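You operate a simulated robot arm through the tools that you are given. There is no shell and no other tool. Be economical: measure what you need, move in short steps, check, and stop when the job is done.

You run a simulated robot arm. Do the job below in one go: nothing can be reset, and whatever is moved stays where it is left.

TASK
Wipe the grease smudge off the fixture, clamp up again and rerun the clip check.
Fine: draw fixture clamp one back while wiping with the wiping pad; pad back, clamp home, then the check key once; it must show ALL OK.
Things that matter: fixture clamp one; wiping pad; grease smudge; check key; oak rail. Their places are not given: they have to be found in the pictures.

It is judged by the outcome, as a careful person would: the job done as asked, and still so three seconds after it is handed in. It fails if anything else is knocked over, pushed out of place, dropped, spilled or broken.

THE ROBOT
A 6-joint arm with a two-finger parallel gripper, fixed in place. Base frame: the origin is at the foot of the arm, x ahead of it, y to its left, z up; the work surface is at about z = 0.892. Readings come in m, degrees, newtons and seconds.
With the tool pointing down near the work surface it reaches from about 0.24 to 0.66 m from the base axis. Its first joint turns from -66.0 to 66.0 degrees. Payload 2.9 kg.
Tool frame: the origin (TCP) lies between the finger pads and is the grasp point; the fingertips stand 0.03 m ahead of it; z points along the fingers, y is the line along which they close. Largest opening 0.11 m; finger width 0.02, thickness 0.01; the body of the gripper, 0.048 by 0.112 m, starts 0.055 m behind the TCP.
Orientation is told as [roll, pitch, yaw] about the base's x, y, z axes, in that order, counted from this pose: with the fingers straight down and closing along the base's y, the tool's x points along the base's -x, its y along +y and its z along -z.

THE INTERFACE
- The arm moves only by the tool send_rows. Its argument "commands" is a list of rows, each a list of 3 entries, a list of its own where there are three numbers: the shift along the tool's x, y, z in units of 100 mm (1.0 is 100 mm), then the turn, a rotation vector about the tool's x, y, z in units of 90 degrees (1.0 is 90 degrees), then the closure in counts, from 0 (fully open) to 255 (shut). In form: [[[x, y, z], [rx, ry, rz], hand], ...]. A call has 1 to 20 rows; each row is the pose to reach, as a shift and turn from the pose commanded when the call began, along the tool's axes at that moment. A call with a number of a shift or a turn outside -1 to 1 is refused whole. A row lasts 0.2 s, in which the tool goes at most 0.05 m and 8.6 degrees; a call with a longer step from one row to the next is refused whole, and so is a gripper value outside its range. Where a pose cannot be reached the arm comes as near as it can. A force on the tool above 90 N (or 10 N above the force at the start of the call, whichever is more), or a blocked arm, ends the call early, and 0.2 s more pass. Each finger travels about 0.108 m/s and halts on what it meets, pressing with about 27 N; the grip force reading is that of the motor and also rises with nothing between the fingers. The clock runs only during rows and for 0.2 s after the last one: add rows that repeat a pose to give the fingers time. The reply holds the time, the measured pose of the TCP, the force on the tool along the base axes, the opening and the grip force, in the units named above and with some noise.
- Cameras (640 x 400 px; columns grow to the right, rows downward): "scene" is fixed at [0.0559, 0.4154, 1.4005]; the picture's right is [-0.92, -0.39, 0.00], its down [-0.16, 0.39, -0.90] and it looks along [0.35, -0.83, -0.43] (base axes); focal length 338 px, centre (320, 200). "wrist" rides on the gripper at [-0.036, 0, -0.057] in the tool frame; the picture's right is [0.00, -1.00, 0.00], its down [0.97, 0.00, -0.24] and it looks along [0.24, 0.00, 0.97] (tool axes); focal length 218 px, centre (320, 200).
- camera(camera): a new picture of that camera. The clock stands still meanwhile.
- measure_at(camera, pixels): for up to 12 pixels [column, row] of the newest picture of that camera ("zoom" is the newest enlarged one), the place [x, y, z] in the base frame of the surface seen there, good to about 0.002 m. The clock stands still meanwhile.
- zoom(camera, box): a new picture of the part [left, top, right, bottom] of that camera's present view, enlarged. The clock stands still meanwhile.
- job_done(): hands the job in; it is judged then, once.

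Keep the steps short. Do not move on a guess: measure, check each grasp and each placing, and mend mistakes. In all there are 80 turns and 38 pictures (those below and enlarged ones count). Leave the gripper open and the arm clear of the work at the hand-in unless told otherwise, and finish with a single line.

The tools are called after ">>>" by a JSON object that holds its "method" and its "body". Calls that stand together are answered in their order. send_rows: Moves the arm, as the interface text tells. Its arguments: {"type":"object","properties":{"commands":{"type":"array"}},"required":["commands"]} The other tools are called the same way: camera (camera) takes a picture; measure_at (camera, pixels) gives the place of the surface under pixels of a picture; zoom (camera, box) takes an enlarged picture of a part of a camera's view; job_done () hands the job in.

At the start:

```text
t: 0.0
eef_pos: [0.3121, -0.2314, 1.2613]
tool_rot: [-0.1, -0.1, 0.0]
force: [-0.5, 0.2, 0.2]
grip_width: 0.1099
finger_force: 0.0
```

scene: 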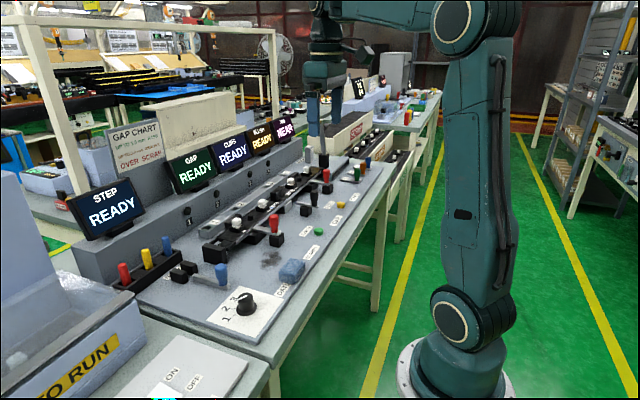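
wrist: 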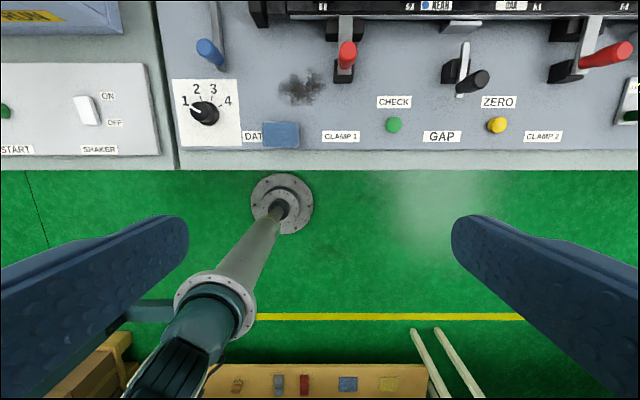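

I see the fixture panel with a smudge near wrist pixel (302,88), a blue pad at (281,134), a red clamp lever at (346,55) and a green CHECK key at (394,124). Next I'll enlarge both views.

>>> {"method": "zoom", "body": {"camera": "scene", "box": [100, 150, 400, 340]}}

>>> {"method": "zoom", "body": {"camera": "wrist", "box": [170, 0, 640, 170]}}

>>> {"method": "measure_at", "body": {"camera": "wrist", "pixels": [[302, 88], [281, 134], [264, 124], [298, 146], [346, 55], [343, 75], [394, 125], [340, 136], [380, 90], [345, 20], [205, 112], [210, 50]]}}

```text
2.11 times, centred on (250, 245) of scene
```

zoom: 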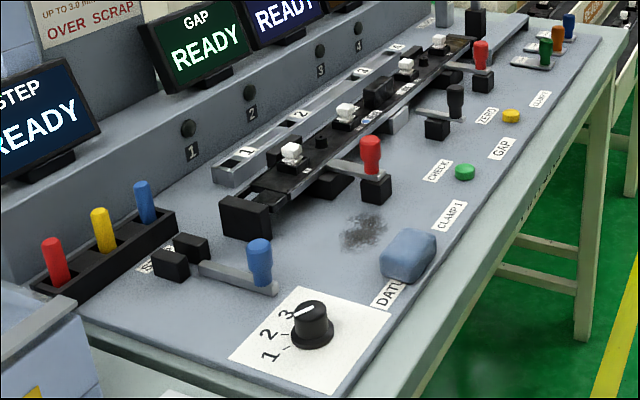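

```text
1.36 times, centred on (405, 85) of wrist
```

zoom: 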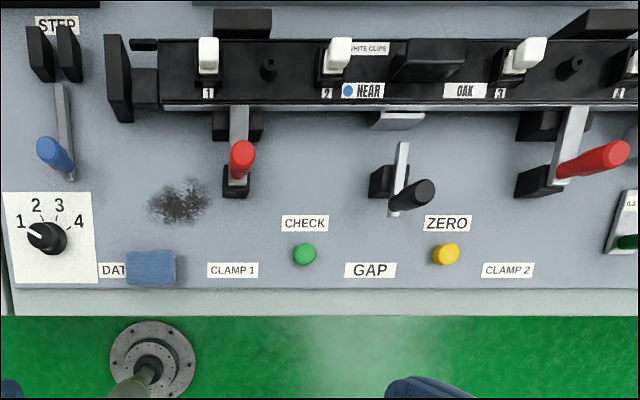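

```text
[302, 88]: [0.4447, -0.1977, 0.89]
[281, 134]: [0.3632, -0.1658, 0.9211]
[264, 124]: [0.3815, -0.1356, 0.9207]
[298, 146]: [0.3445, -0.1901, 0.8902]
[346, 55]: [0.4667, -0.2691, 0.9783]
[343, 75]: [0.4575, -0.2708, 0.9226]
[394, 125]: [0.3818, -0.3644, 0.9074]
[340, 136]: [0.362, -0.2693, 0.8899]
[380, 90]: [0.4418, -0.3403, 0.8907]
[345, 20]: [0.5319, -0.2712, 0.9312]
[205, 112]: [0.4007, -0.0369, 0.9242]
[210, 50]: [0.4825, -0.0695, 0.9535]
```

The pad sits around (0.363,-0.163) with its top at z 0.921. The lever knob is at (0.467,-0.269,0.978). I need to see how clamp 1 moves, so I'll take close-ups.

>>> {"method": "zoom", "body": {"camera": "scene", "box": [200, 180, 310, 250]}}

>>> {"method": "zoom", "body": {"camera": "wrist", "box": [290, 0, 420, 85]}}

>>> {"method": "zoom", "body": {"camera": "scene", "box": [40, 100, 320, 240]}}

```text
5.71 times, centred on (255, 215) of scene
```

zoom: 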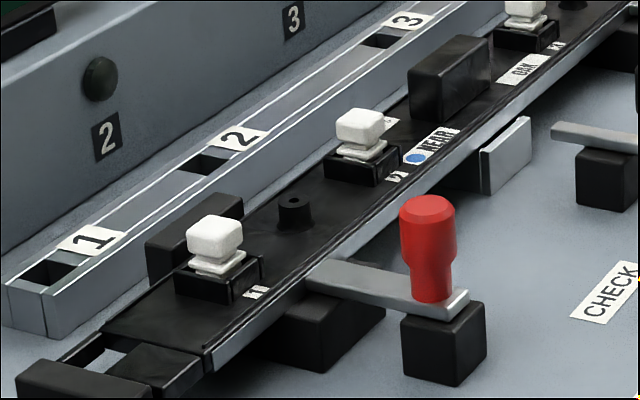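

```text
4.71 times, centred on (355, 42) of wrist
```

zoom: 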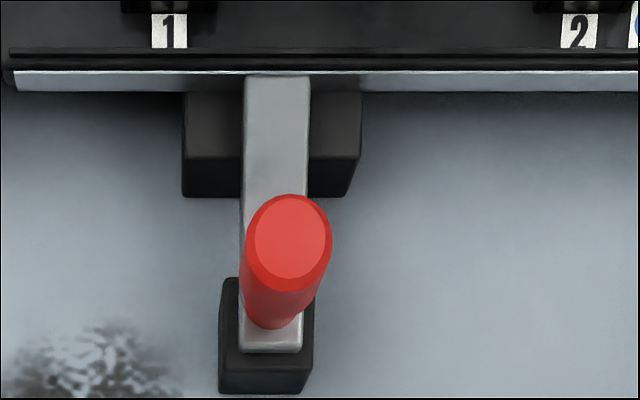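

```text
2.29 times, centred on (180, 170) of scene
```

zoom: 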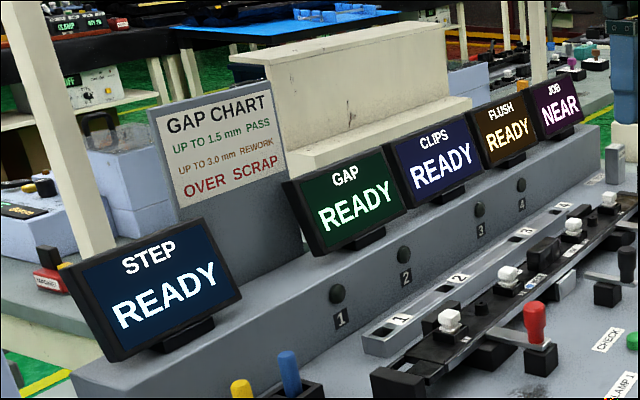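

Clamp 1 is a sliding bar pressing on the rail, with an upright red knob, so it should be drawn towards -x. I'll move to a closer viewpoint above the work, at about (0.39,-0.22,1.16).

>>> {"method": "send_rows", "body": {"commands": [[[-0.2, 0.03, 0.25], [0, 0, 0], 0], [[-0.4, 0.06, 0.5], [0, 0, 0], 0], [[-0.6, 0.08, 0.75], [0, 0, 0], 0], [[-0.8, 0.1, 1.0], [0, 0, 0], 0], [[-0.8, 0.1, 1.0], [0, 0, 0], 0]]}}

>>> {"method": "camera", "body": {"camera": "wrist"}}

```text
t: 1.2
eef_pos: [0.3923, -0.2212, 1.1639]
tool_rot: [0.0, 0.1, 0.0]
force: [0.2, -0.2, 0.4]
grip_width: 0.1099
finger_force: 0.0
```

```text
30 pictures are left
```

wrist: 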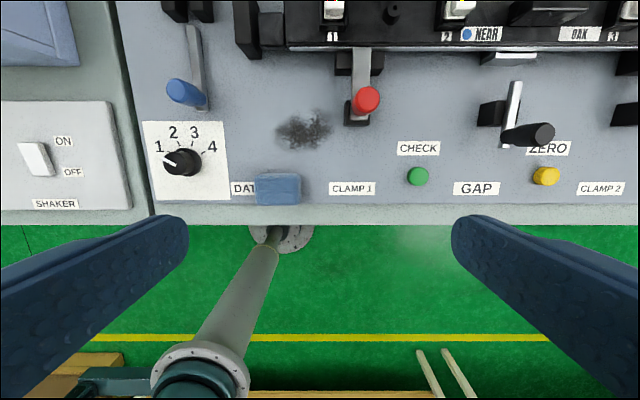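

Now I'll measure the knob at (366,100), the pad corners, the smudge extents, the check key and the bar.

>>> {"method": "measure_at", "body": {"camera": "wrist", "pixels": [[366, 92], [366, 104], [356, 98], [377, 98], [258, 176], [299, 176], [258, 200], [299, 201], [278, 178], [418, 175], [357, 120], [361, 60]]}}

>>> {"method": "measure_at", "body": {"camera": "wrist", "pixels": [[276, 132], [332, 128], [305, 112], [305, 148], [357, 126], [342, 62], [381, 62], [364, 52], [256, 186], [278, 203], [250, 172], [418, 184]]}}

>>> {"method": "measure_at", "body": {"camera": "scene", "pixels": [[274, 216], [274.5, 224], [274.5, 231], [272, 216], [279, 216], [277, 239], [260, 229], [294, 273], [284, 266], [303, 266], [290, 262], [292, 281]]}}

```text
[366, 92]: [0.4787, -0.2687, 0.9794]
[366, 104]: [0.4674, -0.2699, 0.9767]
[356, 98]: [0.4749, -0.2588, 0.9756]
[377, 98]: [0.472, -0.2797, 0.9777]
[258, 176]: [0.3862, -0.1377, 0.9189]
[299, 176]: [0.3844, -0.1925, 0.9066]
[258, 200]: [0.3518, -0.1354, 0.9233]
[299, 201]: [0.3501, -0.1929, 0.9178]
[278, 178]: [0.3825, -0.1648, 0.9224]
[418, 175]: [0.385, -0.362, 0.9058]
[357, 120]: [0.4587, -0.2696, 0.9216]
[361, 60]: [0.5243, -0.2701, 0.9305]
```

```text
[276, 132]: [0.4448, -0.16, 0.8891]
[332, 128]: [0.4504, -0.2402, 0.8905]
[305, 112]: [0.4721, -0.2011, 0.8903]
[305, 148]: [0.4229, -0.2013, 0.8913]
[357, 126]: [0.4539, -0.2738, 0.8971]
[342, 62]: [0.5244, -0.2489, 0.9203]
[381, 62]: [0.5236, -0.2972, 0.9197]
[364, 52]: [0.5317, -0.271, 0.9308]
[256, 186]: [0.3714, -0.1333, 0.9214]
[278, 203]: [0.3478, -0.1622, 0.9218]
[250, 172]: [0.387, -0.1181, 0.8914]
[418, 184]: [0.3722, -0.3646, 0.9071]
```

```text
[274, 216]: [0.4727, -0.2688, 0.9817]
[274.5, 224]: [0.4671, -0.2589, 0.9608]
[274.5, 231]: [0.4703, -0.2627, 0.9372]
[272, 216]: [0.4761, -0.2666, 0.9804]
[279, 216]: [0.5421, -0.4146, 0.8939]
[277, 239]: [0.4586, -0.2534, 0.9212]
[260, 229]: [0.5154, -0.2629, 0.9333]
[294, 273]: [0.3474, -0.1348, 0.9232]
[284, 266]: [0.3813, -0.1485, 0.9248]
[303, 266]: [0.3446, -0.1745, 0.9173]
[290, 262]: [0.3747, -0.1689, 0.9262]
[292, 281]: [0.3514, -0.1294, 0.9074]
```

The knob axis is at about (0.472,-0.269) with its top at z 0.981 and the bar top at 0.931. The smudge covers x 0.42–0.47 and y -0.16 to -0.24. Next I'll hover over the knob.

>>> {"method": "send_rows", "body": {"commands": [[[-0.27, -0.16, 0.25], [0, 0, 0], 0], [[-0.54, -0.32, 0.5], [0, 0, 0], 0], [[-0.8, -0.48, 0.75], [0, 0, 0], 0], [[-0.8, -0.48, 1.0], [0, 0, 0], 0], [[-0.8, -0.48, 1.0], [0, 0, 0], 0]]}}

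```text
t: 2.4
eef_pos: [0.4712, -0.2679, 1.0623]
tool_rot: [0.0, 0.0, 0.0]
force: [-0.1, -0.5, -0.5]
grip_width: 0.1101
finger_force: 0.1
```

Hovering at (0.471,-0.268,1.062). I'll go down to z≈0.966 and close on the knob.

>>> {"method": "send_rows", "body": {"commands": [[[0, 0, 0.3], [0, 0, 0], 0], [[0, 0, 0.6], [0, 0, 0], 0], [[0, 0, 0.85], [0, 0, 0], 0], [[0, 0, 0.96], [0, 0, 0], 0], [[0, 0, 0.96], [0, 0, 0], 120], [[0, 0, 0.96], [0, 0, 0], 230], [[0, 0, 0.96], [0, 0, 0], 230], [[0, 0, 0.96], [0, 0, 0], 230]]}}

>>> {"method": "zoom", "body": {"camera": "scene", "box": [190, 150, 350, 260]}}

```text
t: 4.2
eef_pos: [0.4706, -0.2705, 0.9656]
tool_rot: [-0.1, -0.1, -0.2]
force: [-0.2, -17.9, -6.3]
grip_width: 0.0252
finger_force: 44.9
```

```text
3.64 times, centred on (270, 205) of scene
```

zoom: 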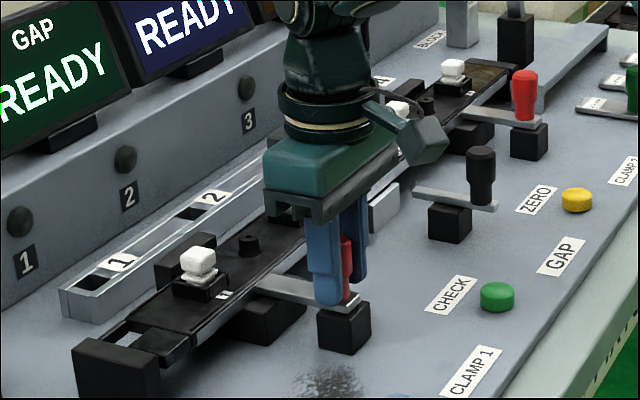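

The knob is gripped (opening 0.025) with a slight side load. I'll ease 2 mm towards -y and draw back 20 mm slowly.

>>> {"method": "send_rows", "body": {"commands": [[[0, -0.02, 0], [0, 0, 0], 230], [[0.05, -0.02, 0], [0, 0, 0], 230], [[0.1, -0.02, 0], [0, 0, 0], 230], [[0.15, -0.02, 0], [0, 0, 0], 230], [[0.2, -0.02, 0], [0, 0, 0], 230], [[0.2, -0.02, 0], [0, 0, 0], 230]]}}

>>> {"method": "zoom", "body": {"camera": "scene", "box": [190, 150, 350, 260]}}

```text
t: 5.6
eef_pos: [0.4506, -0.2707, 0.9665]
tool_rot: [0.2, 0.3, 0.1]
force: [0.6, 4.6, -24.5]
grip_width: 0.0254
finger_force: 45.3
```

```text
3.64 times, centred on (270, 205) of scene
```

zoom: 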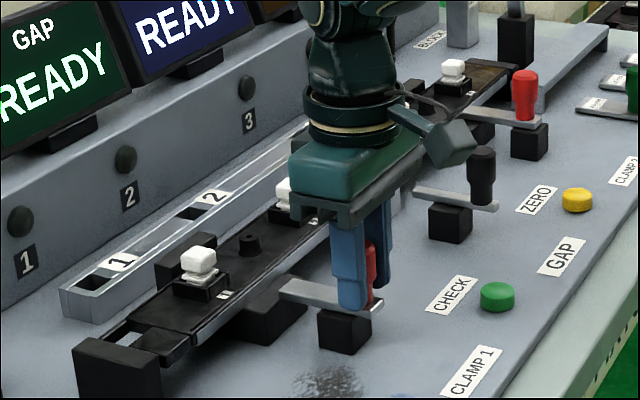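

The bar has slid with the knob (TCP x 0.4506, no x resistance). I'll draw another 15 mm and watch for a stop.

>>> {"method": "send_rows", "body": {"commands": [[[0.05, 0, 0.01], [0, 0, 0], 230], [[0.1, 0, 0.01], [0, 0, 0], 230], [[0.15, 0, 0.01], [0, 0, 0], 230], [[0.15, 0, 0.01], [0, 0, 0], 230]]}}

```text
t: 6.6
eef_pos: [0.4377, -0.2702, 0.9661]
tool_rot: [0.0, 0.0, 0.0]
force: [0.2, 11.5, -8.8]
grip_width: 0.0249
finger_force: 45.2
```

Still no clear stop (x 0.4377), so I'll draw 10 mm more.

>>> {"method": "send_rows", "body": {"commands": [[[0.05, 0, 0], [0, 0, 0], 230], [[0.1, 0, 0], [0, 0, 0], 230], [[0.1, 0, 0], [0, 0, 0], 230]]}}

>>> {"method": "zoom", "body": {"camera": "scene", "box": [190, 150, 350, 260]}}

```text
t: 7.4
eef_pos: [0.4285, -0.2699, 0.9656]
tool_rot: [-0.2, -0.5, 0.3]
force: [27.5, 7.7, -14.2]
grip_width: 0.0252
finger_force: 45.0
```

```text
3.64 times, centred on (270, 205) of scene
```

zoom: 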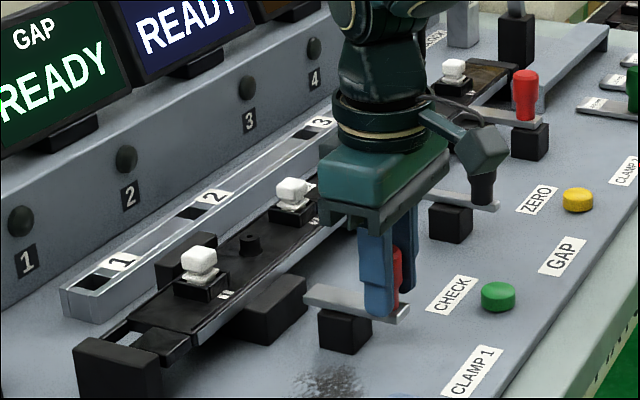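

Force x rose to 27 N at x≈0.43, so the clamp is at its back stop. I'll release and rise.

>>> {"method": "send_rows", "body": {"commands": [[[-0.01, 0, 0], [0, 0, 0], 230], [[-0.01, 0, 0], [0, 0, 0], 100], [[-0.01, 0, 0], [0, 0, 0], 60], [[-0.01, 0, 0], [0, 0, 0], 60], [[-0.01, 0, -0.3], [0, 0, 0], 60], [[-0.01, 0, -0.65], [0, 0, 0], 60], [[-0.01, 0, -1.0], [0, 0, 0], 60], [[-0.01, 0, -1.0], [0, 0, 0], 60]]}}

>>> {"method": "camera", "body": {"camera": "wrist"}}

```text
t: 9.2
eef_pos: [0.4277, -0.2698, 1.0664]
tool_rot: [0.0, 0.1, -0.1]
force: [-0.8, -0.3, -1.2]
grip_width: 0.084
finger_force: 0.2
```

```text
26 pictures are left
```

wrist: 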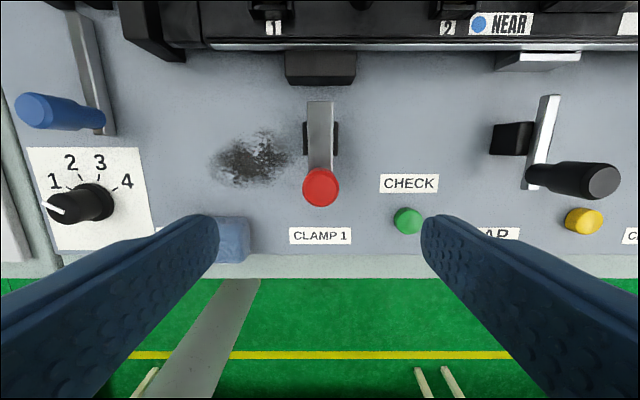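

The clamp stays drawn back, with the knob now at x≈0.428. Next I'll move over the pad and turn -90° about the tool z, so the fingers close along x and the camera is away from the knob.

>>> {"method": "send_rows", "body": {"commands": [[[0.06, 0.09, 0], [0, 0, -0.09], 60], [[0.12, 0.18, 0], [0, 0, -0.18], 60], [[0.18, 0.27, 0], [0, 0, -0.27], 60], [[0.24, 0.36, 0], [0, 0, -0.36], 60], [[0.3, 0.45, 0], [0, 0, -0.45], 60], [[0.36, 0.54, 0], [0, 0, -0.54], 60], [[0.42, 0.63, 0], [0, 0, -0.63], 60], [[0.48, 0.72, 0], [0, 0, -0.72], 60], [[0.54, 0.81, 0], [0, 0, -0.81], 60], [[0.6, 0.9, 0], [0, 0, -0.9], 60], [[0.62, 1.0, 0], [0, 0, -0.98], 60], [[0.62, 1.0, 0], [0, 0, -1.0], 60], [[0.62, 1.0, 0], [0, 0, -1.0], 60]]}}

>>> {"method": "camera", "body": {"camera": "wrist"}}

```text
t: 12.0
eef_pos: [0.3661, -0.1707, 1.0659]
tool_rot: [-0.1, 0.0, 90.2]
force: [-0.2, 0.1, 0.2]
grip_width: 0.0843
finger_force: 0.0
```

```text
25 pictures are left
```

wrist: 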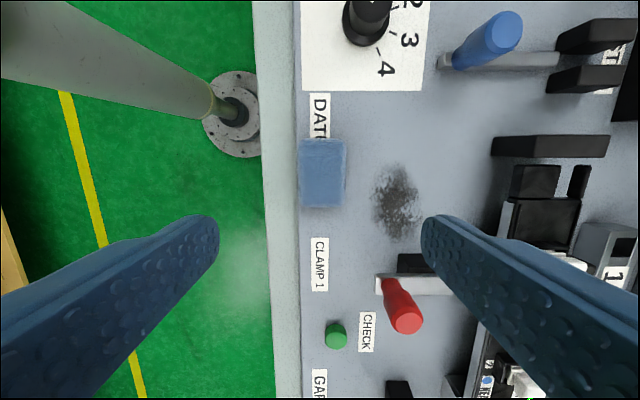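

The pad is clear at (322,172) and I'll measure its edges.

>>> {"method": "measure_at", "body": {"camera": "wrist", "pixels": [[322, 172], [303, 172], [342, 172], [322, 143], [322, 203], [299, 160], [346, 160], [322, 136], [322, 208], [396, 165], [396, 240], [372, 200]]}}

```text
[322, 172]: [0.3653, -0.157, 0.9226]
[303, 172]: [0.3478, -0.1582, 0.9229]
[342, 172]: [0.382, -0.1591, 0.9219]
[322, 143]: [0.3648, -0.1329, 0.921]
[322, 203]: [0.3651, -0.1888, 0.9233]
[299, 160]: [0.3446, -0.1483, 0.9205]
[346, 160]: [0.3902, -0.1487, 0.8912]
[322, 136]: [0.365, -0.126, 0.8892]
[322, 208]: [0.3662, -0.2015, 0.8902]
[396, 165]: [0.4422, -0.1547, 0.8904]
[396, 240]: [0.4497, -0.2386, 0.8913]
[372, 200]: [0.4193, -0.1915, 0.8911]
```

The pad is centred at (0.365,-0.162), spanning x 0.344–0.387, with its top at 0.923. I'll descend part of the way.

>>> {"method": "send_rows", "body": {"commands": [[[-0.08, 0.01, 0.3], [0, 0, 0], 60], [[-0.08, 0.01, 0.6], [0, 0, 0], 60], [[-0.08, 0.01, 0.9], [0, 0, 0], 60], [[-0.08, 0.01, 0.9], [0, 0, 0], 60]]}}

```text
t: 13.0
eef_pos: [0.3646, -0.1619, 0.9756]
tool_rot: [0.0, 0.0, 89.9]
force: [-0.3, 0.1, 0.2]
grip_width: 0.0843
finger_force: 0.1
```

Now at z 0.9756. I'll go down 47 mm to about z 0.9285 and close on the pad.

>>> {"method": "send_rows", "body": {"commands": [[[0, 0, 0.2], [0, 0, 0], 60], [[0, 0, 0.4], [0, 0, 0], 60], [[0, 0, 0.47], [0, 0, 0], 60], [[0, 0, 0.47], [0, 0, 0], 120], [[0, 0, 0.47], [0, 0, 0], 190], [[0, 0, 0.47], [0, 0, 0], 190], [[0, 0, 0.47], [0, 0, 0], 190]]}}

```text
t: 14.6
eef_pos: [0.3643, -0.1623, 0.9278]
tool_rot: [-0.1, -0.1, 90.0]
force: [-0.4, 0.4, -0.5]
grip_width: 0.0439
finger_force: 27.0
```

The pad is gripped (0.0439, 27 N). I'll lift 30 mm and carry it over the smudge, to about (0.446,-0.185).

>>> {"method": "send_rows", "body": {"commands": [[[0, 0, -0.15], [0, 0, 0], 190], [[0, 0, -0.3], [0, 0, 0], 190], [[0.08, -0.27, -0.3], [0, 0, 0], 190], [[0.16, -0.54, -0.3], [0, 0, 0], 190], [[0.23, -0.82, -0.3], [0, 0, 0], 190], [[0.23, -0.82, -0.3], [0, 0, 0], 190]]}}

>>> {"method": "zoom", "body": {"camera": "scene", "box": [190, 170, 350, 290]}}

```text
t: 16.0
eef_pos: [0.4472, -0.1857, 0.9595]
tool_rot: [0.0, 0.0, 90.0]
force: [1.1, -0.6, -0.1]
grip_width: 0.0439
finger_force: 26.7
```

```text
3.33 times, centred on (270, 230) of scene
```

zoom: 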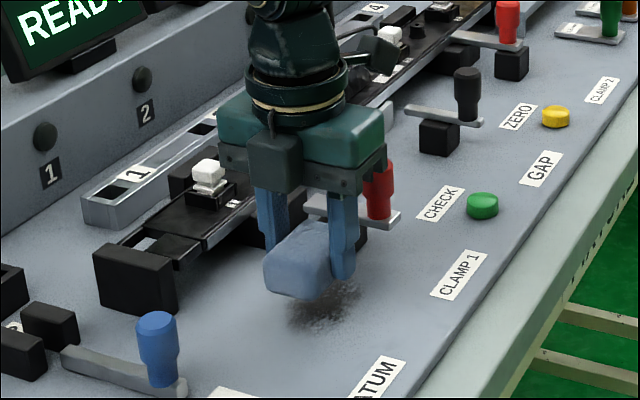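

The pad is held over the smudge. I'll lower 33 mm to light contact.

>>> {"method": "send_rows", "body": {"commands": [[[0, 0, 0.2], [0, 0, 0], 190], [[0, 0, 0.3], [0, 0, 0], 190], [[0, 0, 0.33], [0, 0, 0], 190], [[0, 0, 0.33], [0, 0, 0], 190]]}}

```text
t: 17.0
eef_pos: [0.448, -0.1848, 0.9272]
tool_rot: [-0.2, 0.2, 90.0]
force: [-10.1, 3.9, 38.2]
grip_width: 0.044
finger_force: 26.8
```

Contact force is 38 N. I'll ease off 0.5 mm and wipe in strokes across the smudge, staying clear of the clamp block at y -0.257.

>>> {"method": "send_rows", "body": {"commands": [[[0, 0, -0.005], [0, 0, 0], 190], [[-0.08, 0.1, -0.005], [0, 0, 0], 190], [[-0.08, 0.18, -0.005], [0, 0, 0], 190], [[-0.08, 0.05, -0.005], [0, 0, 0], 190], [[-0.08, -0.08, -0.005], [0, 0, 0], 190], [[-0.08, -0.17, -0.005], [0, 0, 0], 190], [[0.04, -0.17, -0.005], [0, 0, 0], 190], [[0.15, -0.17, -0.005], [0, 0, 0], 190], [[0.27, -0.17, -0.005], [0, 0, 0], 190], [[0.27, -0.05, -0.005], [0, 0, 0], 190], [[0.27, 0.08, -0.005], [0, 0, 0], 190], [[0.27, 0.18, -0.005], [0, 0, 0], 190], [[0.15, 0.18, -0.005], [0, 0, 0], 190], [[0.05, 0.1, -0.005], [0, 0, 0], 190], [[0.05, 0.0, -0.005], [0, 0, 0], 190], [[0.05, -0.12, -0.005], [0, 0, 0], 190], [[0.15, -0.05, -0.005], [0, 0, 0], 190], [[0.15, 0.08, -0.005], [0, 0, 0], 190], [[0.12, 0.0, -0.005], [0, 0, 0], 190]]}}

```text
t: 21.0
eef_pos: [0.4451, -0.199, 0.928]
tool_rot: [0.2, 0.0, 89.8]
force: [-10.2, -5.3, 22.5]
grip_width: 0.0441
finger_force: 27.2
```

The strokes are done with steady contact (~22 N). I'll lift and move the pad off to see the surface.

>>> {"method": "send_rows", "body": {"commands": [[[0, 0, -0.2], [0, 0, 0], 190], [[0, 0, -0.35], [0, 0, 0], 190], [[-0.12, 0.27, -0.35], [0, 0, 0], 190], [[-0.24, 0.54, -0.35], [0, 0, 0], 190], [[-0.36, 0.81, -0.35], [0, 0, 0], 190], [[-0.36, 0.81, -0.35], [0, 0, 0], 190]]}}

>>> {"method": "camera", "body": {"camera": "wrist"}}

>>> {"method": "zoom", "body": {"camera": "scene", "box": [190, 170, 350, 290]}}

```text
t: 22.4
eef_pos: [0.3677, -0.1603, 0.9619]
tool_rot: [0.0, 0.0, 90.0]
force: [0.2, -0.3, 0.0]
grip_width: 0.0443
finger_force: 26.7
```

```text
23 pictures are left
```

wrist: 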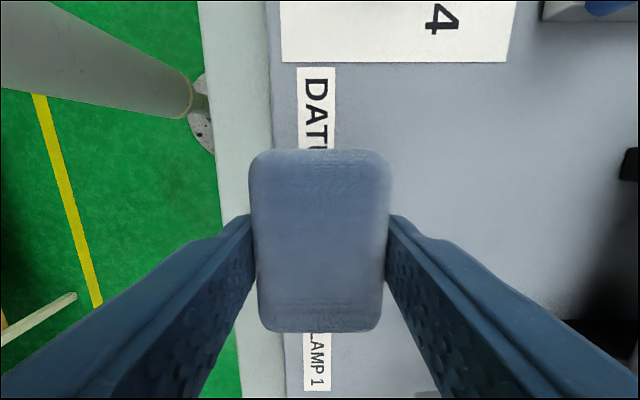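

```text
3.33 times, centred on (270, 230) of scene
```

zoom: 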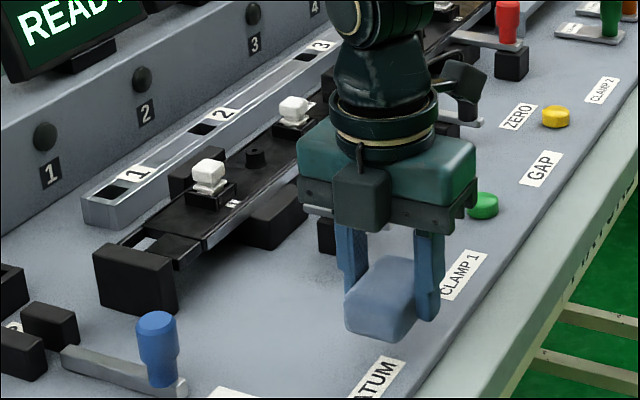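

The visible part of the smudge area looks clean. I'll set the pad back at (0.364,-0.162), lower to z≈0.928, release and rise.

>>> {"method": "send_rows", "body": {"commands": [[[0.02, 0.035, 0], [0, 0, 0], 190], [[0.02, 0.035, 0.2], [0, 0, 0], 190], [[0.02, 0.035, 0.3], [0, 0, 0], 190], [[0.02, 0.035, 0.338], [0, 0, 0], 190], [[0.02, 0.035, 0.338], [0, 0, 0], 190], [[0.02, 0.035, 0.338], [0, 0, 0], 120], [[0.02, 0.035, 0.338], [0, 0, 0], 60], [[0.02, 0.035, 0.338], [0, 0, 0], 60], [[0.02, 0.035, 0.1], [0, 0, 0], 60], [[0.02, 0.035, -0.2], [0, 0, 0], 60], [[0.02, 0.035, -0.6], [0, 0, 0], 60], [[0.02, 0.035, -1.0], [0, 0, 0], 60], [[0.02, 0.035, -1.0], [0, 0, 0], 60]]}}

>>> {"method": "camera", "body": {"camera": "wrist"}}

```text
t: 25.2
eef_pos: [0.3611, -0.1649, 1.0645]
tool_rot: [-0.1, 0.0, 90.1]
force: [-0.2, -0.2, -0.3]
grip_width: 0.0844
finger_force: 0.1
```

```text
21 pictures are left
```

wrist: 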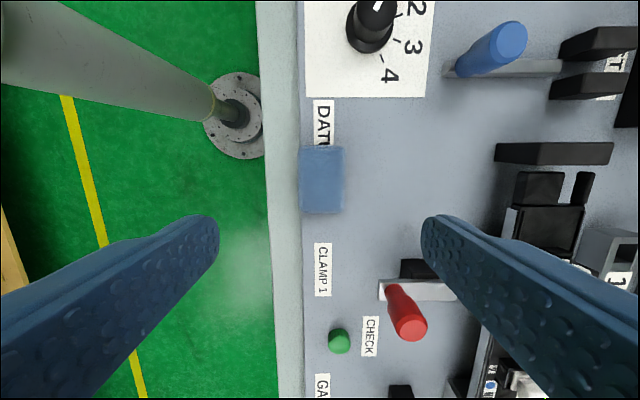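

The smudge is gone. I'll check the pad's position against the original, and the knob.

>>> {"method": "measure_at", "body": {"camera": "wrist", "pixels": [[303, 180], [340, 180], [322, 151], [322, 209], [300, 180], [343, 180], [322, 147], [322, 213], [408, 325], [340, 340], [395, 200], [383, 290]]}}

>>> {"method": "zoom", "body": {"camera": "wrist", "box": [290, 130, 490, 250]}}

```text
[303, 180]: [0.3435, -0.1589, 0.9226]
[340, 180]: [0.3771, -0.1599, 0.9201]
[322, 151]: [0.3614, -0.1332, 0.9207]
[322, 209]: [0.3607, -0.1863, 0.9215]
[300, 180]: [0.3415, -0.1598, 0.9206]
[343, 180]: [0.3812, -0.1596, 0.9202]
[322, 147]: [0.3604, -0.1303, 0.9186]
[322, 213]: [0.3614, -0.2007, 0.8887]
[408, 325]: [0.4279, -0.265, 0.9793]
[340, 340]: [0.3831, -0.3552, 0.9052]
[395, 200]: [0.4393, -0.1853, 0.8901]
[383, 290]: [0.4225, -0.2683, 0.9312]
```

```text
3.20 times, centred on (390, 190) of wrist
```

zoom: 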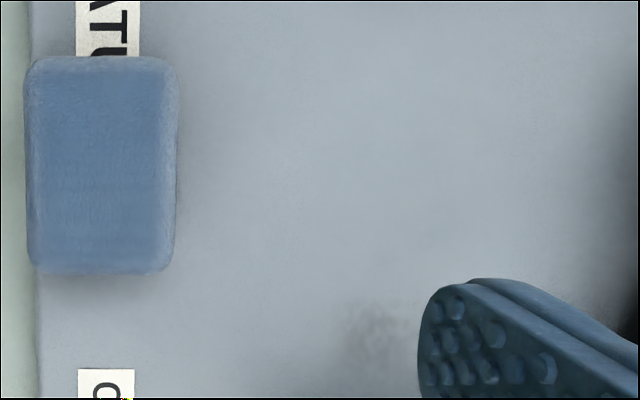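

Close up there is a faint residue at about zoom (380,335), near the finger. I'll move over the smudge area for a clear view.

>>> {"method": "send_rows", "body": {"commands": [[[0.1, -0.3, 0], [0, 0, 0], 60], [[0.2, -0.6, 0], [0, 0, 0], 60], [[0.3, -0.8, 0], [0, 0, 0], 60], [[0.3, -0.8, 0], [0, 0, 0], 60]]}}

>>> {"method": "camera", "body": {"camera": "wrist"}}

```text
t: 26.2
eef_pos: [0.4415, -0.1939, 1.0625]
tool_rot: [0.0, 0.0, 89.9]
force: [-0.2, 0.1, -0.4]
grip_width: 0.0842
finger_force: 0.0
```

```text
19 pictures are left
```

wrist: 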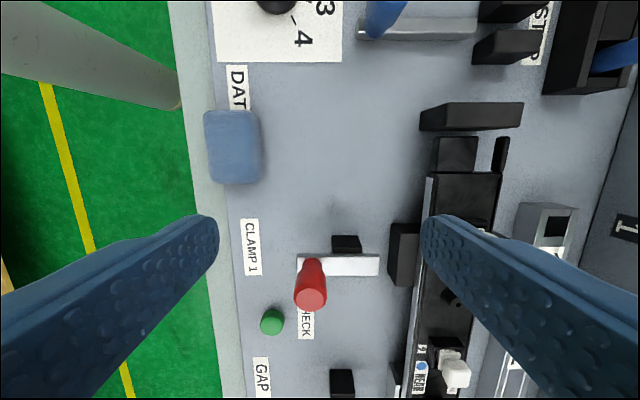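

>>> {"method": "zoom", "body": {"camera": "wrist", "box": [250, 110, 420, 260]}}

```text
2.67 times, centred on (335, 185) of wrist
```

zoom: 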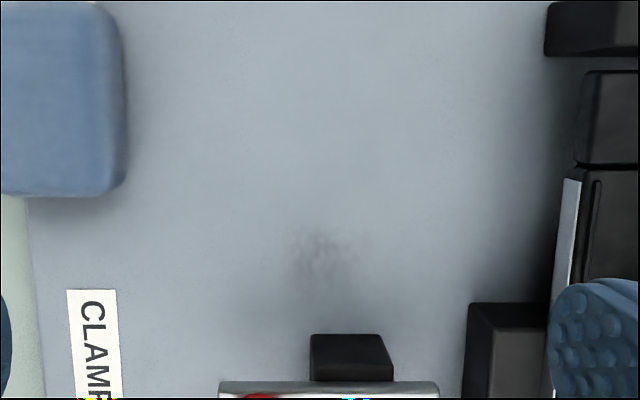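

A faint residue is left by the block, at zoom (320,258). I'll measure it along with the block edge.

>>> {"method": "measure_at", "body": {"camera": "zoom", "pixels": [[320, 230], [320, 258], [320, 290], [285, 260], [355, 260], [350, 331], [350, 345], [312, 334], [380, 337], [330, 388], [310, 330]]}}

```text
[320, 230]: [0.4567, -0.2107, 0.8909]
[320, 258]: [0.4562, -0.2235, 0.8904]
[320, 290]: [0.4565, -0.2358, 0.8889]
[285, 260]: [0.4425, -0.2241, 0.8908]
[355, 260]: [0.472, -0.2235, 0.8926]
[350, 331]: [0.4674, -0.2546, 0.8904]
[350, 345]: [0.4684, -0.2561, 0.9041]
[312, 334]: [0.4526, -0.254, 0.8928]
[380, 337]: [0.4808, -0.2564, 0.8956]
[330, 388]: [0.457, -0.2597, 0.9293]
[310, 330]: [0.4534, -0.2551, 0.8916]
```

The residue is at (0.456,-0.224) and the block edge is at y -0.2555. I'll fetch the pad again and wipe slightly closer to the block.

>>> {"method": "send_rows", "body": {"commands": [[[-0.11, 0.27, 0], [0, 0, 0], 60], [[-0.22, 0.54, 0], [0, 0, 0], 60], [[-0.32, 0.78, 0.1], [0, 0, 0], 60], [[-0.32, 0.78, 0.4], [0, 0, 0], 60], [[-0.32, 0.78, 0.7], [0, 0, 0], 60], [[-0.32, 0.78, 0.85], [0, 0, 0], 60], [[-0.32, 0.78, 0.85], [0, 0, 0], 60]]}}

```text
t: 27.8
eef_pos: [0.3631, -0.1614, 0.9751]
tool_rot: [0.0, 0.1, 90.0]
force: [-1.0, 0.5, -0.5]
grip_width: 0.0841
finger_force: 0.0
```

I'm over the pad at z 0.975. I'll go down 47 mm, grip, and lift 30 mm.

>>> {"method": "send_rows", "body": {"commands": [[[0, 0, 0.2], [0, 0, 0], 60], [[0, 0, 0.4], [0, 0, 0], 60], [[0, 0, 0.47], [0, 0, 0], 60], [[0, 0, 0.47], [0, 0, 0], 120], [[0, 0, 0.47], [0, 0, 0], 190], [[0, 0, 0.47], [0, 0, 0], 190], [[0, 0, 0.47], [0, 0, 0], 190], [[0, 0, 0.3], [0, 0, 0], 190], [[0, 0, 0.17], [0, 0, 0], 190], [[0, 0, 0.17], [0, 0, 0], 190]]}}

```text
t: 30.0
eef_pos: [0.3647, -0.1602, 0.9587]
tool_rot: [-0.1, 0.0, 90.1]
force: [1.9, -0.5, 0.3]
grip_width: 0.0441
finger_force: 27.1
```

The pad is held. I'll carry it to (0.456,-0.212) and lower to contact.

>>> {"method": "send_rows", "body": {"commands": [[[0.13, -0.23, 0], [0, 0, 0], 190], [[0.26, -0.46, 0], [0, 0, 0], 190], [[0.39, -0.69, 0], [0, 0, 0], 190], [[0.52, -0.91, 0], [0, 0, 0], 190], [[0.52, -0.91, 0.15], [0, 0, 0], 190], [[0.52, -0.91, 0.28], [0, 0, 0], 190], [[0.52, -0.91, 0.318], [0, 0, 0], 190], [[0.52, -0.91, 0.318], [0, 0, 0], 190]]}}

```text
t: 31.8
eef_pos: [0.4555, -0.2129, 0.929]
tool_rot: [-0.1, 0.0, 90.0]
force: [-1.8, 0.9, 7.8]
grip_width: 0.0443
finger_force: 26.9
```

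Light contact at 8 N. I'll press 0.5 mm more and stroke along x at y -0.205 to -0.221.

>>> {"method": "send_rows", "body": {"commands": [[[0, 0, 0.005], [0, 0, 0], 190], [[0, 0.12, 0.005], [0, 0, 0], 190], [[0, 0.22, 0.005], [0, 0, 0], 190], [[0.08, 0.22, 0.005], [0, 0, 0], 190], [[0.08, 0.1, 0.005], [0, 0, 0], 190], [[0.08, 0, 0.005], [0, 0, 0], 190], [[0.08, -0.1, 0.005], [0, 0, 0], 190], [[0.08, -0.18, 0.005], [0, 0, 0], 190], [[0.0, -0.18, 0.005], [0, 0, 0], 190], [[0.0, -0.06, 0.005], [0, 0, 0], 190], [[0.0, 0.06, 0.005], [0, 0, 0], 190], [[-0.1, 0.15, 0.005], [0, 0, 0], 190], [[-0.1, 0.03, 0.005], [0, 0, 0], 190], [[-0.1, -0.1, 0.005], [0, 0, 0], 190], [[-0.02, -0.15, 0.005], [0, 0, 0], 190], [[0.08, -0.08, 0.005], [0, 0, 0], 190], [[0.08, 0.05, 0.005], [0, 0, 0], 190], [[0.08, 0.15, 0.005], [0, 0, 0], 190], [[0.04, 0.05, 0.005], [0, 0, 0], 190], [[0, 0, 0.005], [0, 0, 0], 190]]}}

```text
t: 36.0
eef_pos: [0.4542, -0.2131, 0.9273]
tool_rot: [0.0, 0.0, 89.8]
force: [-9.7, -7.6, 21.8]
grip_width: 0.044
finger_force: 27.8
```

Contact was steady at 22 N. I'll lift and carry the pad back over its home spot at (0.3645,-0.160), then look.

>>> {"method": "send_rows", "body": {"commands": [[[0, 0, -0.2], [0, 0, 0], 190], [[0, 0, -0.33], [0, 0, 0], 190], [[-0.13, 0.22, -0.33], [0, 0, 0], 190], [[-0.26, 0.44, -0.33], [0, 0, 0], 190], [[-0.39, 0.66, -0.33], [0, 0, 0], 190], [[-0.52, 0.89, -0.33], [0, 0, 0], 190], [[-0.52, 0.89, -0.33], [0, 0, 0], 190]]}}

>>> {"method": "zoom", "body": {"camera": "scene", "box": [240, 215, 320, 275]}}

```text
t: 37.6
eef_pos: [0.367, -0.1608, 0.9607]
tool_rot: [0.1, 0.1, 90.0]
force: [0.2, -0.4, -0.6]
grip_width: 0.0441
finger_force: 26.5
```

```text
6.67 times, centred on (280, 245) of scene
```

zoom: 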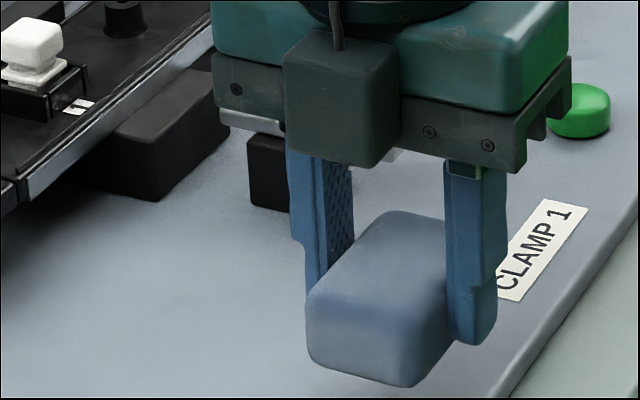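

The area looks clean. I'll set the pad down at home, release and rise.

>>> {"method": "send_rows", "body": {"commands": [[[0.015, 0.015, 0], [0, 0, 0], 190], [[0.015, 0.015, 0.2], [0, 0, 0], 190], [[0.015, 0.015, 0.29], [0, 0, 0], 190], [[0.015, 0.015, 0.325], [0, 0, 0], 190], [[0.015, 0.015, 0.325], [0, 0, 0], 190], [[0.015, 0.015, 0.325], [0, 0, 0], 120], [[0.015, 0.015, 0.325], [0, 0, 0], 60], [[0.015, 0.015, 0.325], [0, 0, 0], 60], [[0.015, 0.015, 0.1], [0, 0, 0], 60], [[0.015, 0.015, -0.2], [0, 0, 0], 60], [[0.015, 0.015, -0.6], [0, 0, 0], 60], [[0.015, 0.015, -1.0], [0, 0, 0], 60], [[0.015, 0.015, -1.0], [0, 0, 0], 60]]}}

```text
t: 40.4
eef_pos: [0.3639, -0.1623, 1.0581]
tool_rot: [0.0, 0.0, 90.0]
force: [-0.8, -1.0, 0.4]
grip_width: 0.0842
finger_force: 0.0
```

Released. I'll move back over the smudge area to inspect it and measure the pad.

>>> {"method": "send_rows", "body": {"commands": [[[0.1, -0.3, 0], [0, 0, 0], 60], [[0.2, -0.6, 0], [0, 0, 0], 60], [[0.32, -0.78, 0], [0, 0, 0], 60], [[0.32, -0.78, 0], [0, 0, 0], 60]]}}

>>> {"method": "camera", "body": {"camera": "wrist"}}

>>> {"method": "zoom", "body": {"camera": "wrist", "box": [200, 100, 430, 260]}}

>>> {"method": "measure_at", "body": {"camera": "wrist", "pixels": [[207, 145], [232, 145], [258, 145], [235, 112], [235, 148], [235, 180], [204, 145], [262, 145], [312, 300], [312, 292]]}}

```text
t: 41.4
eef_pos: [0.4429, -0.1949, 1.0582]
tool_rot: [0.0, -0.1, 90.1]
force: [-0.2, -0.8, 0.7]
grip_width: 0.0841
finger_force: 0.1
```

```text
16 pictures are left
```

wrist: 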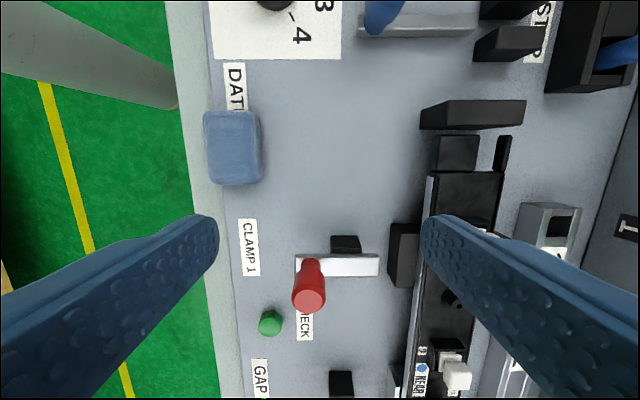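

```text
2.50 times, centred on (315, 180) of wrist
```

zoom: 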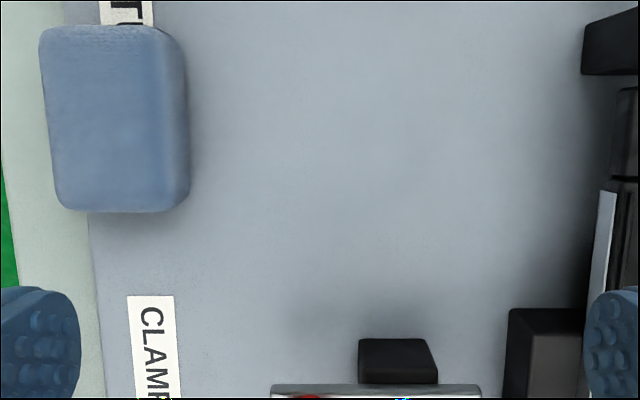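

```text
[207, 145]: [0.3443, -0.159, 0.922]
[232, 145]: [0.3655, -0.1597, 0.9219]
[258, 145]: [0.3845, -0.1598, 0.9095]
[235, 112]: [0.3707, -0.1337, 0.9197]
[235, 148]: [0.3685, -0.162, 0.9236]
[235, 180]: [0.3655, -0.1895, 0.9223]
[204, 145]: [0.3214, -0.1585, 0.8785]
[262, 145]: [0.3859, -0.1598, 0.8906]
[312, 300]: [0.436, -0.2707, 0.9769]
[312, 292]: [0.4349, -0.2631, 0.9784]
```

The pad is home (x 0.343–0.386, y -0.132 to -0.191). A faint shade near zoom (310,315) could be shadow, so I'll look closer.

>>> {"method": "zoom", "body": {"camera": "wrist", "box": [270, 180, 390, 255]}}

```text
5.33 times, centred on (330, 218) of wrist
```

zoom: 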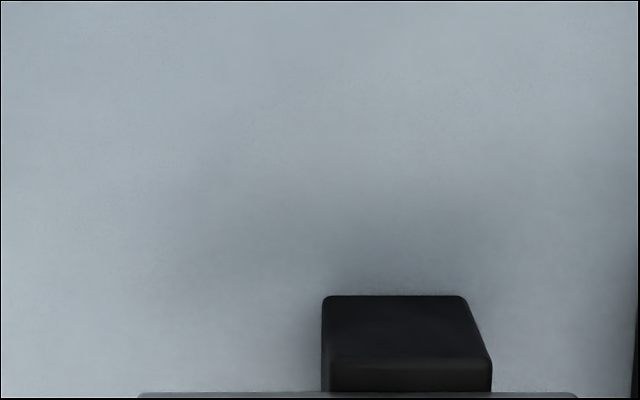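

Only shading: the surface is clean. Now clamp home: I'll move over the knob at (0.430,-0.270), descend to z 0.967, and close along x.

>>> {"method": "send_rows", "body": {"commands": [[[0.25, 0.04, 0], [0, 0, 0], 60], [[0.5, 0.09, 0], [0, 0, 0], 60], [[0.755, 0.13, 0], [0, 0, 0], 60], [[0.755, 0.13, 0.3], [0, 0, 0], 60], [[0.755, 0.13, 0.6], [0, 0, 0], 60], [[0.755, 0.13, 0.82], [0, 0, 0], 60], [[0.755, 0.13, 0.91], [0, 0, 0], 60], [[0.755, 0.13, 0.91], [0, 0, 0], 60]]}}

>>> {"method": "zoom", "body": {"camera": "scene", "box": [230, 190, 330, 260]}}

```text
t: 43.2
eef_pos: [0.4312, -0.2706, 0.9696]
tool_rot: [0.0, -0.1, 90.0]
force: [-0.3, 0.2, 0.5]
grip_width: 0.0842
finger_force: 0.0
```

```text
5.71 times, centred on (280, 225) of scene
```

zoom: 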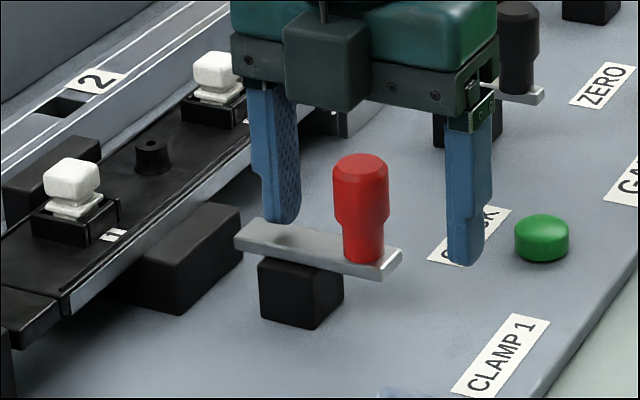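

The fingers straddle the knob. I'll close, then push 38 mm towards +x (tool -y).

>>> {"method": "send_rows", "body": {"commands": [[[0, 0, 0], [0, 0, 0], 140], [[0, 0, 0], [0, 0, 0], 220], [[0, 0, 0], [0, 0, 0], 220], [[0, 0, 0], [0, 0, 0], 220], [[0, -0.06, 0], [0, 0, 0], 220], [[0, -0.12, 0], [0, 0, 0], 220], [[0, -0.18, 0], [0, 0, 0], 220], [[0, -0.24, 0], [0, 0, 0], 220], [[0, -0.3, 0], [0, 0, 0], 220], [[0, -0.36, 0], [0, 0, 0], 220], [[0, -0.38, 0], [0, 0, 0], 220], [[0, -0.38, 0], [0, 0, 0], 220]]}}

```text
t: 45.8
eef_pos: [0.4676, -0.2714, 0.9692]
tool_rot: [-0.1, 0.1, 90.1]
force: [0.1, 7.9, 20.2]
grip_width: 0.0251
finger_force: 45.3
```

It slid to x 0.4676, and home was ~0.471. I'll push 5 mm more in small steps.

>>> {"method": "send_rows", "body": {"commands": [[[0, -0.02, 0], [0, 0, 0], 220], [[0, -0.04, 0], [0, 0, 0], 220], [[0, -0.05, 0], [0, 0, 0], 220], [[0, -0.05, 0], [0, 0, 0], 220]]}}

```text
t: 46.8
eef_pos: [0.4727, -0.2712, 0.9687]
tool_rot: [-0.1, 0.1, 90.1]
force: [0.0, 8.2, 23.8]
grip_width: 0.0254
finger_force: 45.1
```

No stop force yet, so 2 mm more.

>>> {"method": "send_rows", "body": {"commands": [[[0, -0.01, 0], [0, 0, 0], 220], [[0, -0.02, 0], [0, 0, 0], 220], [[0, -0.02, 0], [0, 0, 0], 220]]}}

>>> {"method": "zoom", "body": {"camera": "scene", "box": [200, 180, 310, 250]}}

```text
t: 47.6
eef_pos: [0.4755, -0.2711, 0.9697]
tool_rot: [-0.1, 0.0, 90.0]
force: [-0.7, 9.0, 23.2]
grip_width: 0.0253
finger_force: 45.1
```

```text
5.71 times, centred on (255, 215) of scene
```

zoom: 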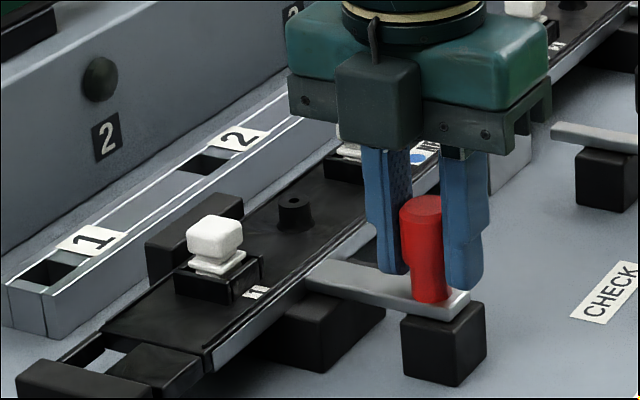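

The bar tip and knob match the original picture. I'll probe 2 mm more to confirm it's seated.

>>> {"method": "send_rows", "body": {"commands": [[[0, -0.01, 0], [0, 0, 0], 220], [[0, -0.02, 0], [0, 0, 0], 220], [[0, -0.02, 0], [0, 0, 0], 220]]}}

>>> {"method": "zoom", "body": {"camera": "scene", "box": [200, 180, 310, 250]}}

```text
t: 48.4
eef_pos: [0.4746, -0.2708, 0.9689]
tool_rot: [0.1, -0.1, 89.8]
force: [-19.2, 9.3, 19.6]
grip_width: 0.0252
finger_force: 45.7
```

```text
5.71 times, centred on (255, 215) of scene
```

zoom: 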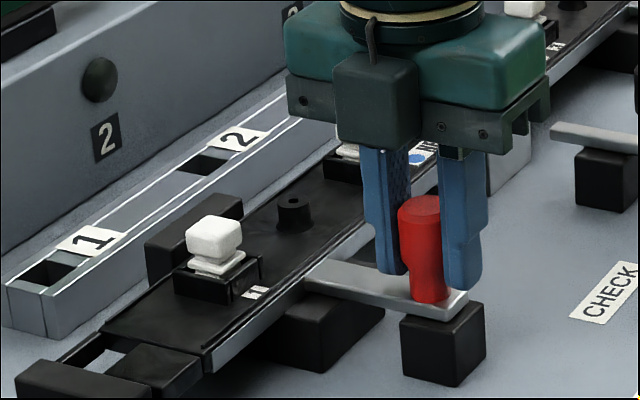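

Force x is now -19 N with no more travel, so the clamp is against its home stop. I'll release, opening moderately so the fingers stay off the rail, and rise.

>>> {"method": "send_rows", "body": {"commands": [[[0, 0, 0], [0, 0, 0], 170], [[0, 0, 0], [0, 0, 0], 150], [[0, 0, 0], [0, 0, 0], 150], [[0, 0, -0.3], [0, 0, 0], 150], [[0, 0, -0.65], [0, 0, 0], 150], [[0, 0, -1.0], [0, 0, 0], 150], [[0, 0, -1.0], [0, 0, 0], 150]]}}

>>> {"method": "measure_at", "body": {"camera": "scene", "pixels": [[274, 216], [274.5, 231], [277, 239], [260, 229]]}}

```text
t: 50.0
eef_pos: [0.4756, -0.2701, 1.0682]
tool_rot: [0.0, 0.0, 90.0]
force: [0.3, 0.6, 0.1]
grip_width: 0.0451
finger_force: 0.0
```

```text
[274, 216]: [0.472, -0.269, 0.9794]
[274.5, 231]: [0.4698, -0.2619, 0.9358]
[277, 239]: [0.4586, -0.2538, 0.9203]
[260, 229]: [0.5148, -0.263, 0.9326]
```

The clamp is exactly where it started. Next I'll move over towards the check key with the fingers shut, then look.

>>> {"method": "send_rows", "body": {"commands": [[[0.2, 0.24, 0], [0, 0, 0], 200], [[0.4, 0.48, 0], [0, 0, 0], 255], [[0.6, 0.72, 0], [0, 0, 0], 255], [[0.75, 0.96, 0], [0, 0, 0], 255], [[0.75, 0.96, 0], [0, 0, 0], 255]]}}

>>> {"method": "camera", "body": {"camera": "wrist"}}

```text
t: 51.2
eef_pos: [0.3824, -0.3463, 1.0689]
tool_rot: [0.0, -0.1, 90.1]
force: [-1.0, -0.9, 0.1]
grip_width: 0.0
finger_force: 26.7
```

```text
10 pictures are left
```

wrist: 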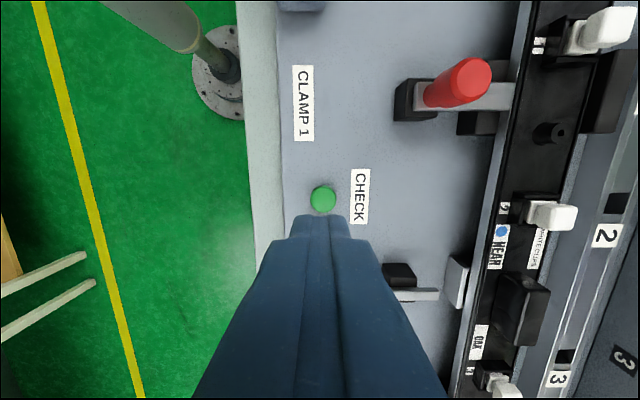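

>>> {"method": "measure_at", "body": {"camera": "wrist", "pixels": [[323, 199], [314, 199], [332, 199], [323, 190], [323, 208], [311, 199], [335, 199], [323, 187], [323, 211]]}}

```text
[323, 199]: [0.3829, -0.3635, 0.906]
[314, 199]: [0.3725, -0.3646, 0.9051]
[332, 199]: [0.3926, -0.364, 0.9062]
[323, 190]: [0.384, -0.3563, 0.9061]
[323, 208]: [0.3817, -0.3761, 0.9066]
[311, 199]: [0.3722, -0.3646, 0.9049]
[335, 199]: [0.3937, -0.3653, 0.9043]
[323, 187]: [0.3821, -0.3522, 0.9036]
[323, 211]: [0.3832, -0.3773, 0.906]
```

The key is centred at (0.383,-0.365) with its top at 0.906. I'll descend until the tips are ~30 mm above it.

>>> {"method": "send_rows", "body": {"commands": [[[0.187, 0, 0.3], [0, 0, 0], 255], [[0.187, 0, 0.6], [0, 0, 0], 255], [[0.187, 0, 0.9], [0, 0, 0], 255], [[0.187, 0, 1.0], [0, 0, 0], 255], [[0.187, 0, 1.0], [0, 0, 0], 255]]}}

```text
t: 52.4
eef_pos: [0.3797, -0.365, 0.9675]
tool_rot: [0.0, 0.0, 90.0]
force: [-0.6, -0.1, -0.1]
grip_width: 0.0
finger_force: 27.2
```

Tips are at ~0.9375. I'll do one smooth press about 4 mm past contact, then rise.

>>> {"method": "send_rows", "body": {"commands": [[[0, -0.02, 0.2], [0, 0, 0], 255], [[0, -0.02, 0.3], [0, 0, 0], 255], [[0, -0.02, 0.33], [0, 0, 0], 255], [[0, -0.02, 0.36], [0, 0, 0], 255], [[0, -0.02, 0.36], [0, 0, 0], 255]]}}

>>> {"method": "zoom", "body": {"camera": "scene", "box": [60, 100, 380, 280]}}

```text
t: 53.6
eef_pos: [0.3826, -0.3647, 0.9334]
tool_rot: [-0.2, 0.0, 90.0]
force: [0.9, -0.7, 2.2]
grip_width: 0.0
finger_force: 27.0
```

```text
2.00 times, centred on (220, 190) of scene
```

zoom: 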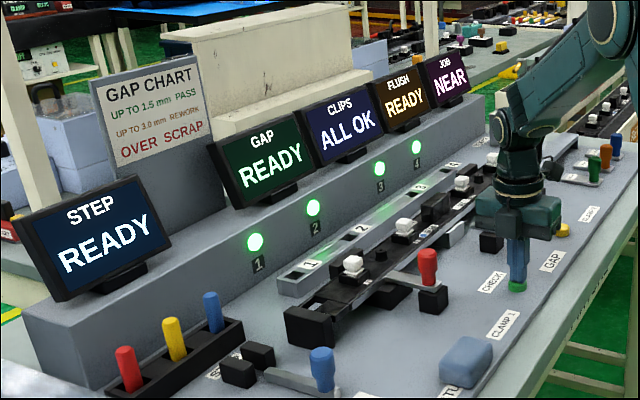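

CLIPS shows ALL OK with four green lamps. I'll rise straight up off the key, then open.

>>> {"method": "send_rows", "body": {"commands": [[[0, 0, -0.3], [0, 0, 0], 255], [[0, 0, -0.65], [0, 0, 0], 255], [[0, 0, -1.0], [0, 0, 0], 255], [[0, 0, -1.0], [0, 0, 0], 150], [[0, 0, -1.0], [0, 0, 0], 0], [[0, 0, -1.0], [0, 0, 0], 0], [[0, 0, -1.0], [0, 0, 0], 0]]}}

>>> {"method": "send_rows", "body": {"commands": [[[0, 0, -0.3], [0, 0, 0], 0], [[0, 0, -0.6], [0, 0, 0], 0], [[0, 0, -1.0], [0, 0, 0], 0], [[0, 0, -1.0], [0, 0, 0], 0], [[0, 0, -1.0], [0, 0, 0], 0]]}}

>>> {"method": "camera", "body": {"camera": "scene"}}

>>> {"method": "zoom", "body": {"camera": "scene", "box": [100, 130, 380, 300]}}

```text
t: 55.2
eef_pos: [0.3834, -0.3633, 1.0332]
tool_rot: [0.0, 0.0, 90.0]
force: [-0.1, -0.5, -0.1]
grip_width: 0.11
finger_force: 0.1
```

```text
t: 56.4
eef_pos: [0.3823, -0.3629, 1.1321]
tool_rot: [-0.1, 0.0, 90.0]
force: [0.3, 0.3, 0.2]
grip_width: 0.11
finger_force: 0.0
```

```text
8 pictures are left
```

scene: 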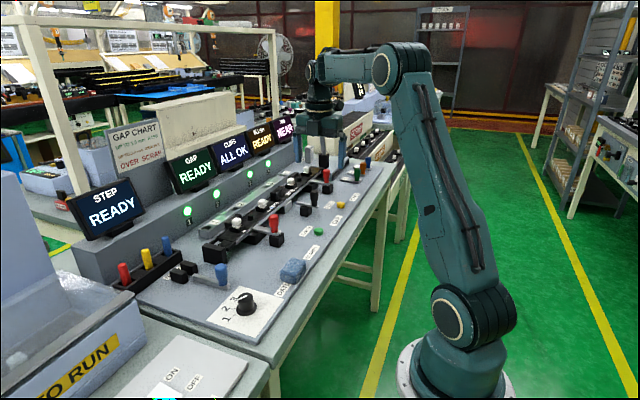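

```text
2.29 times, centred on (240, 215) of scene
```

zoom: 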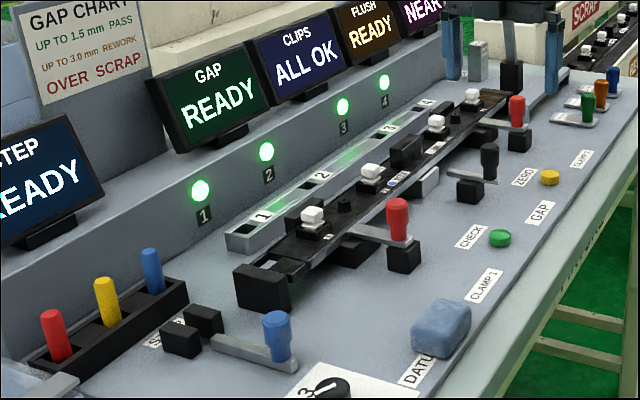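

The display still reads ALL OK. The smudge is gone, the pad and clamp are home, and the arm is clear with the gripper open. I'm handing in.

>>> {"method": "job_done", "body": {}}

```text
The job is handed in.
```

The grease smudge is wiped off, the pad is back in its place, clamp one is home against its stop, and one press of the check key gave ALL OK.
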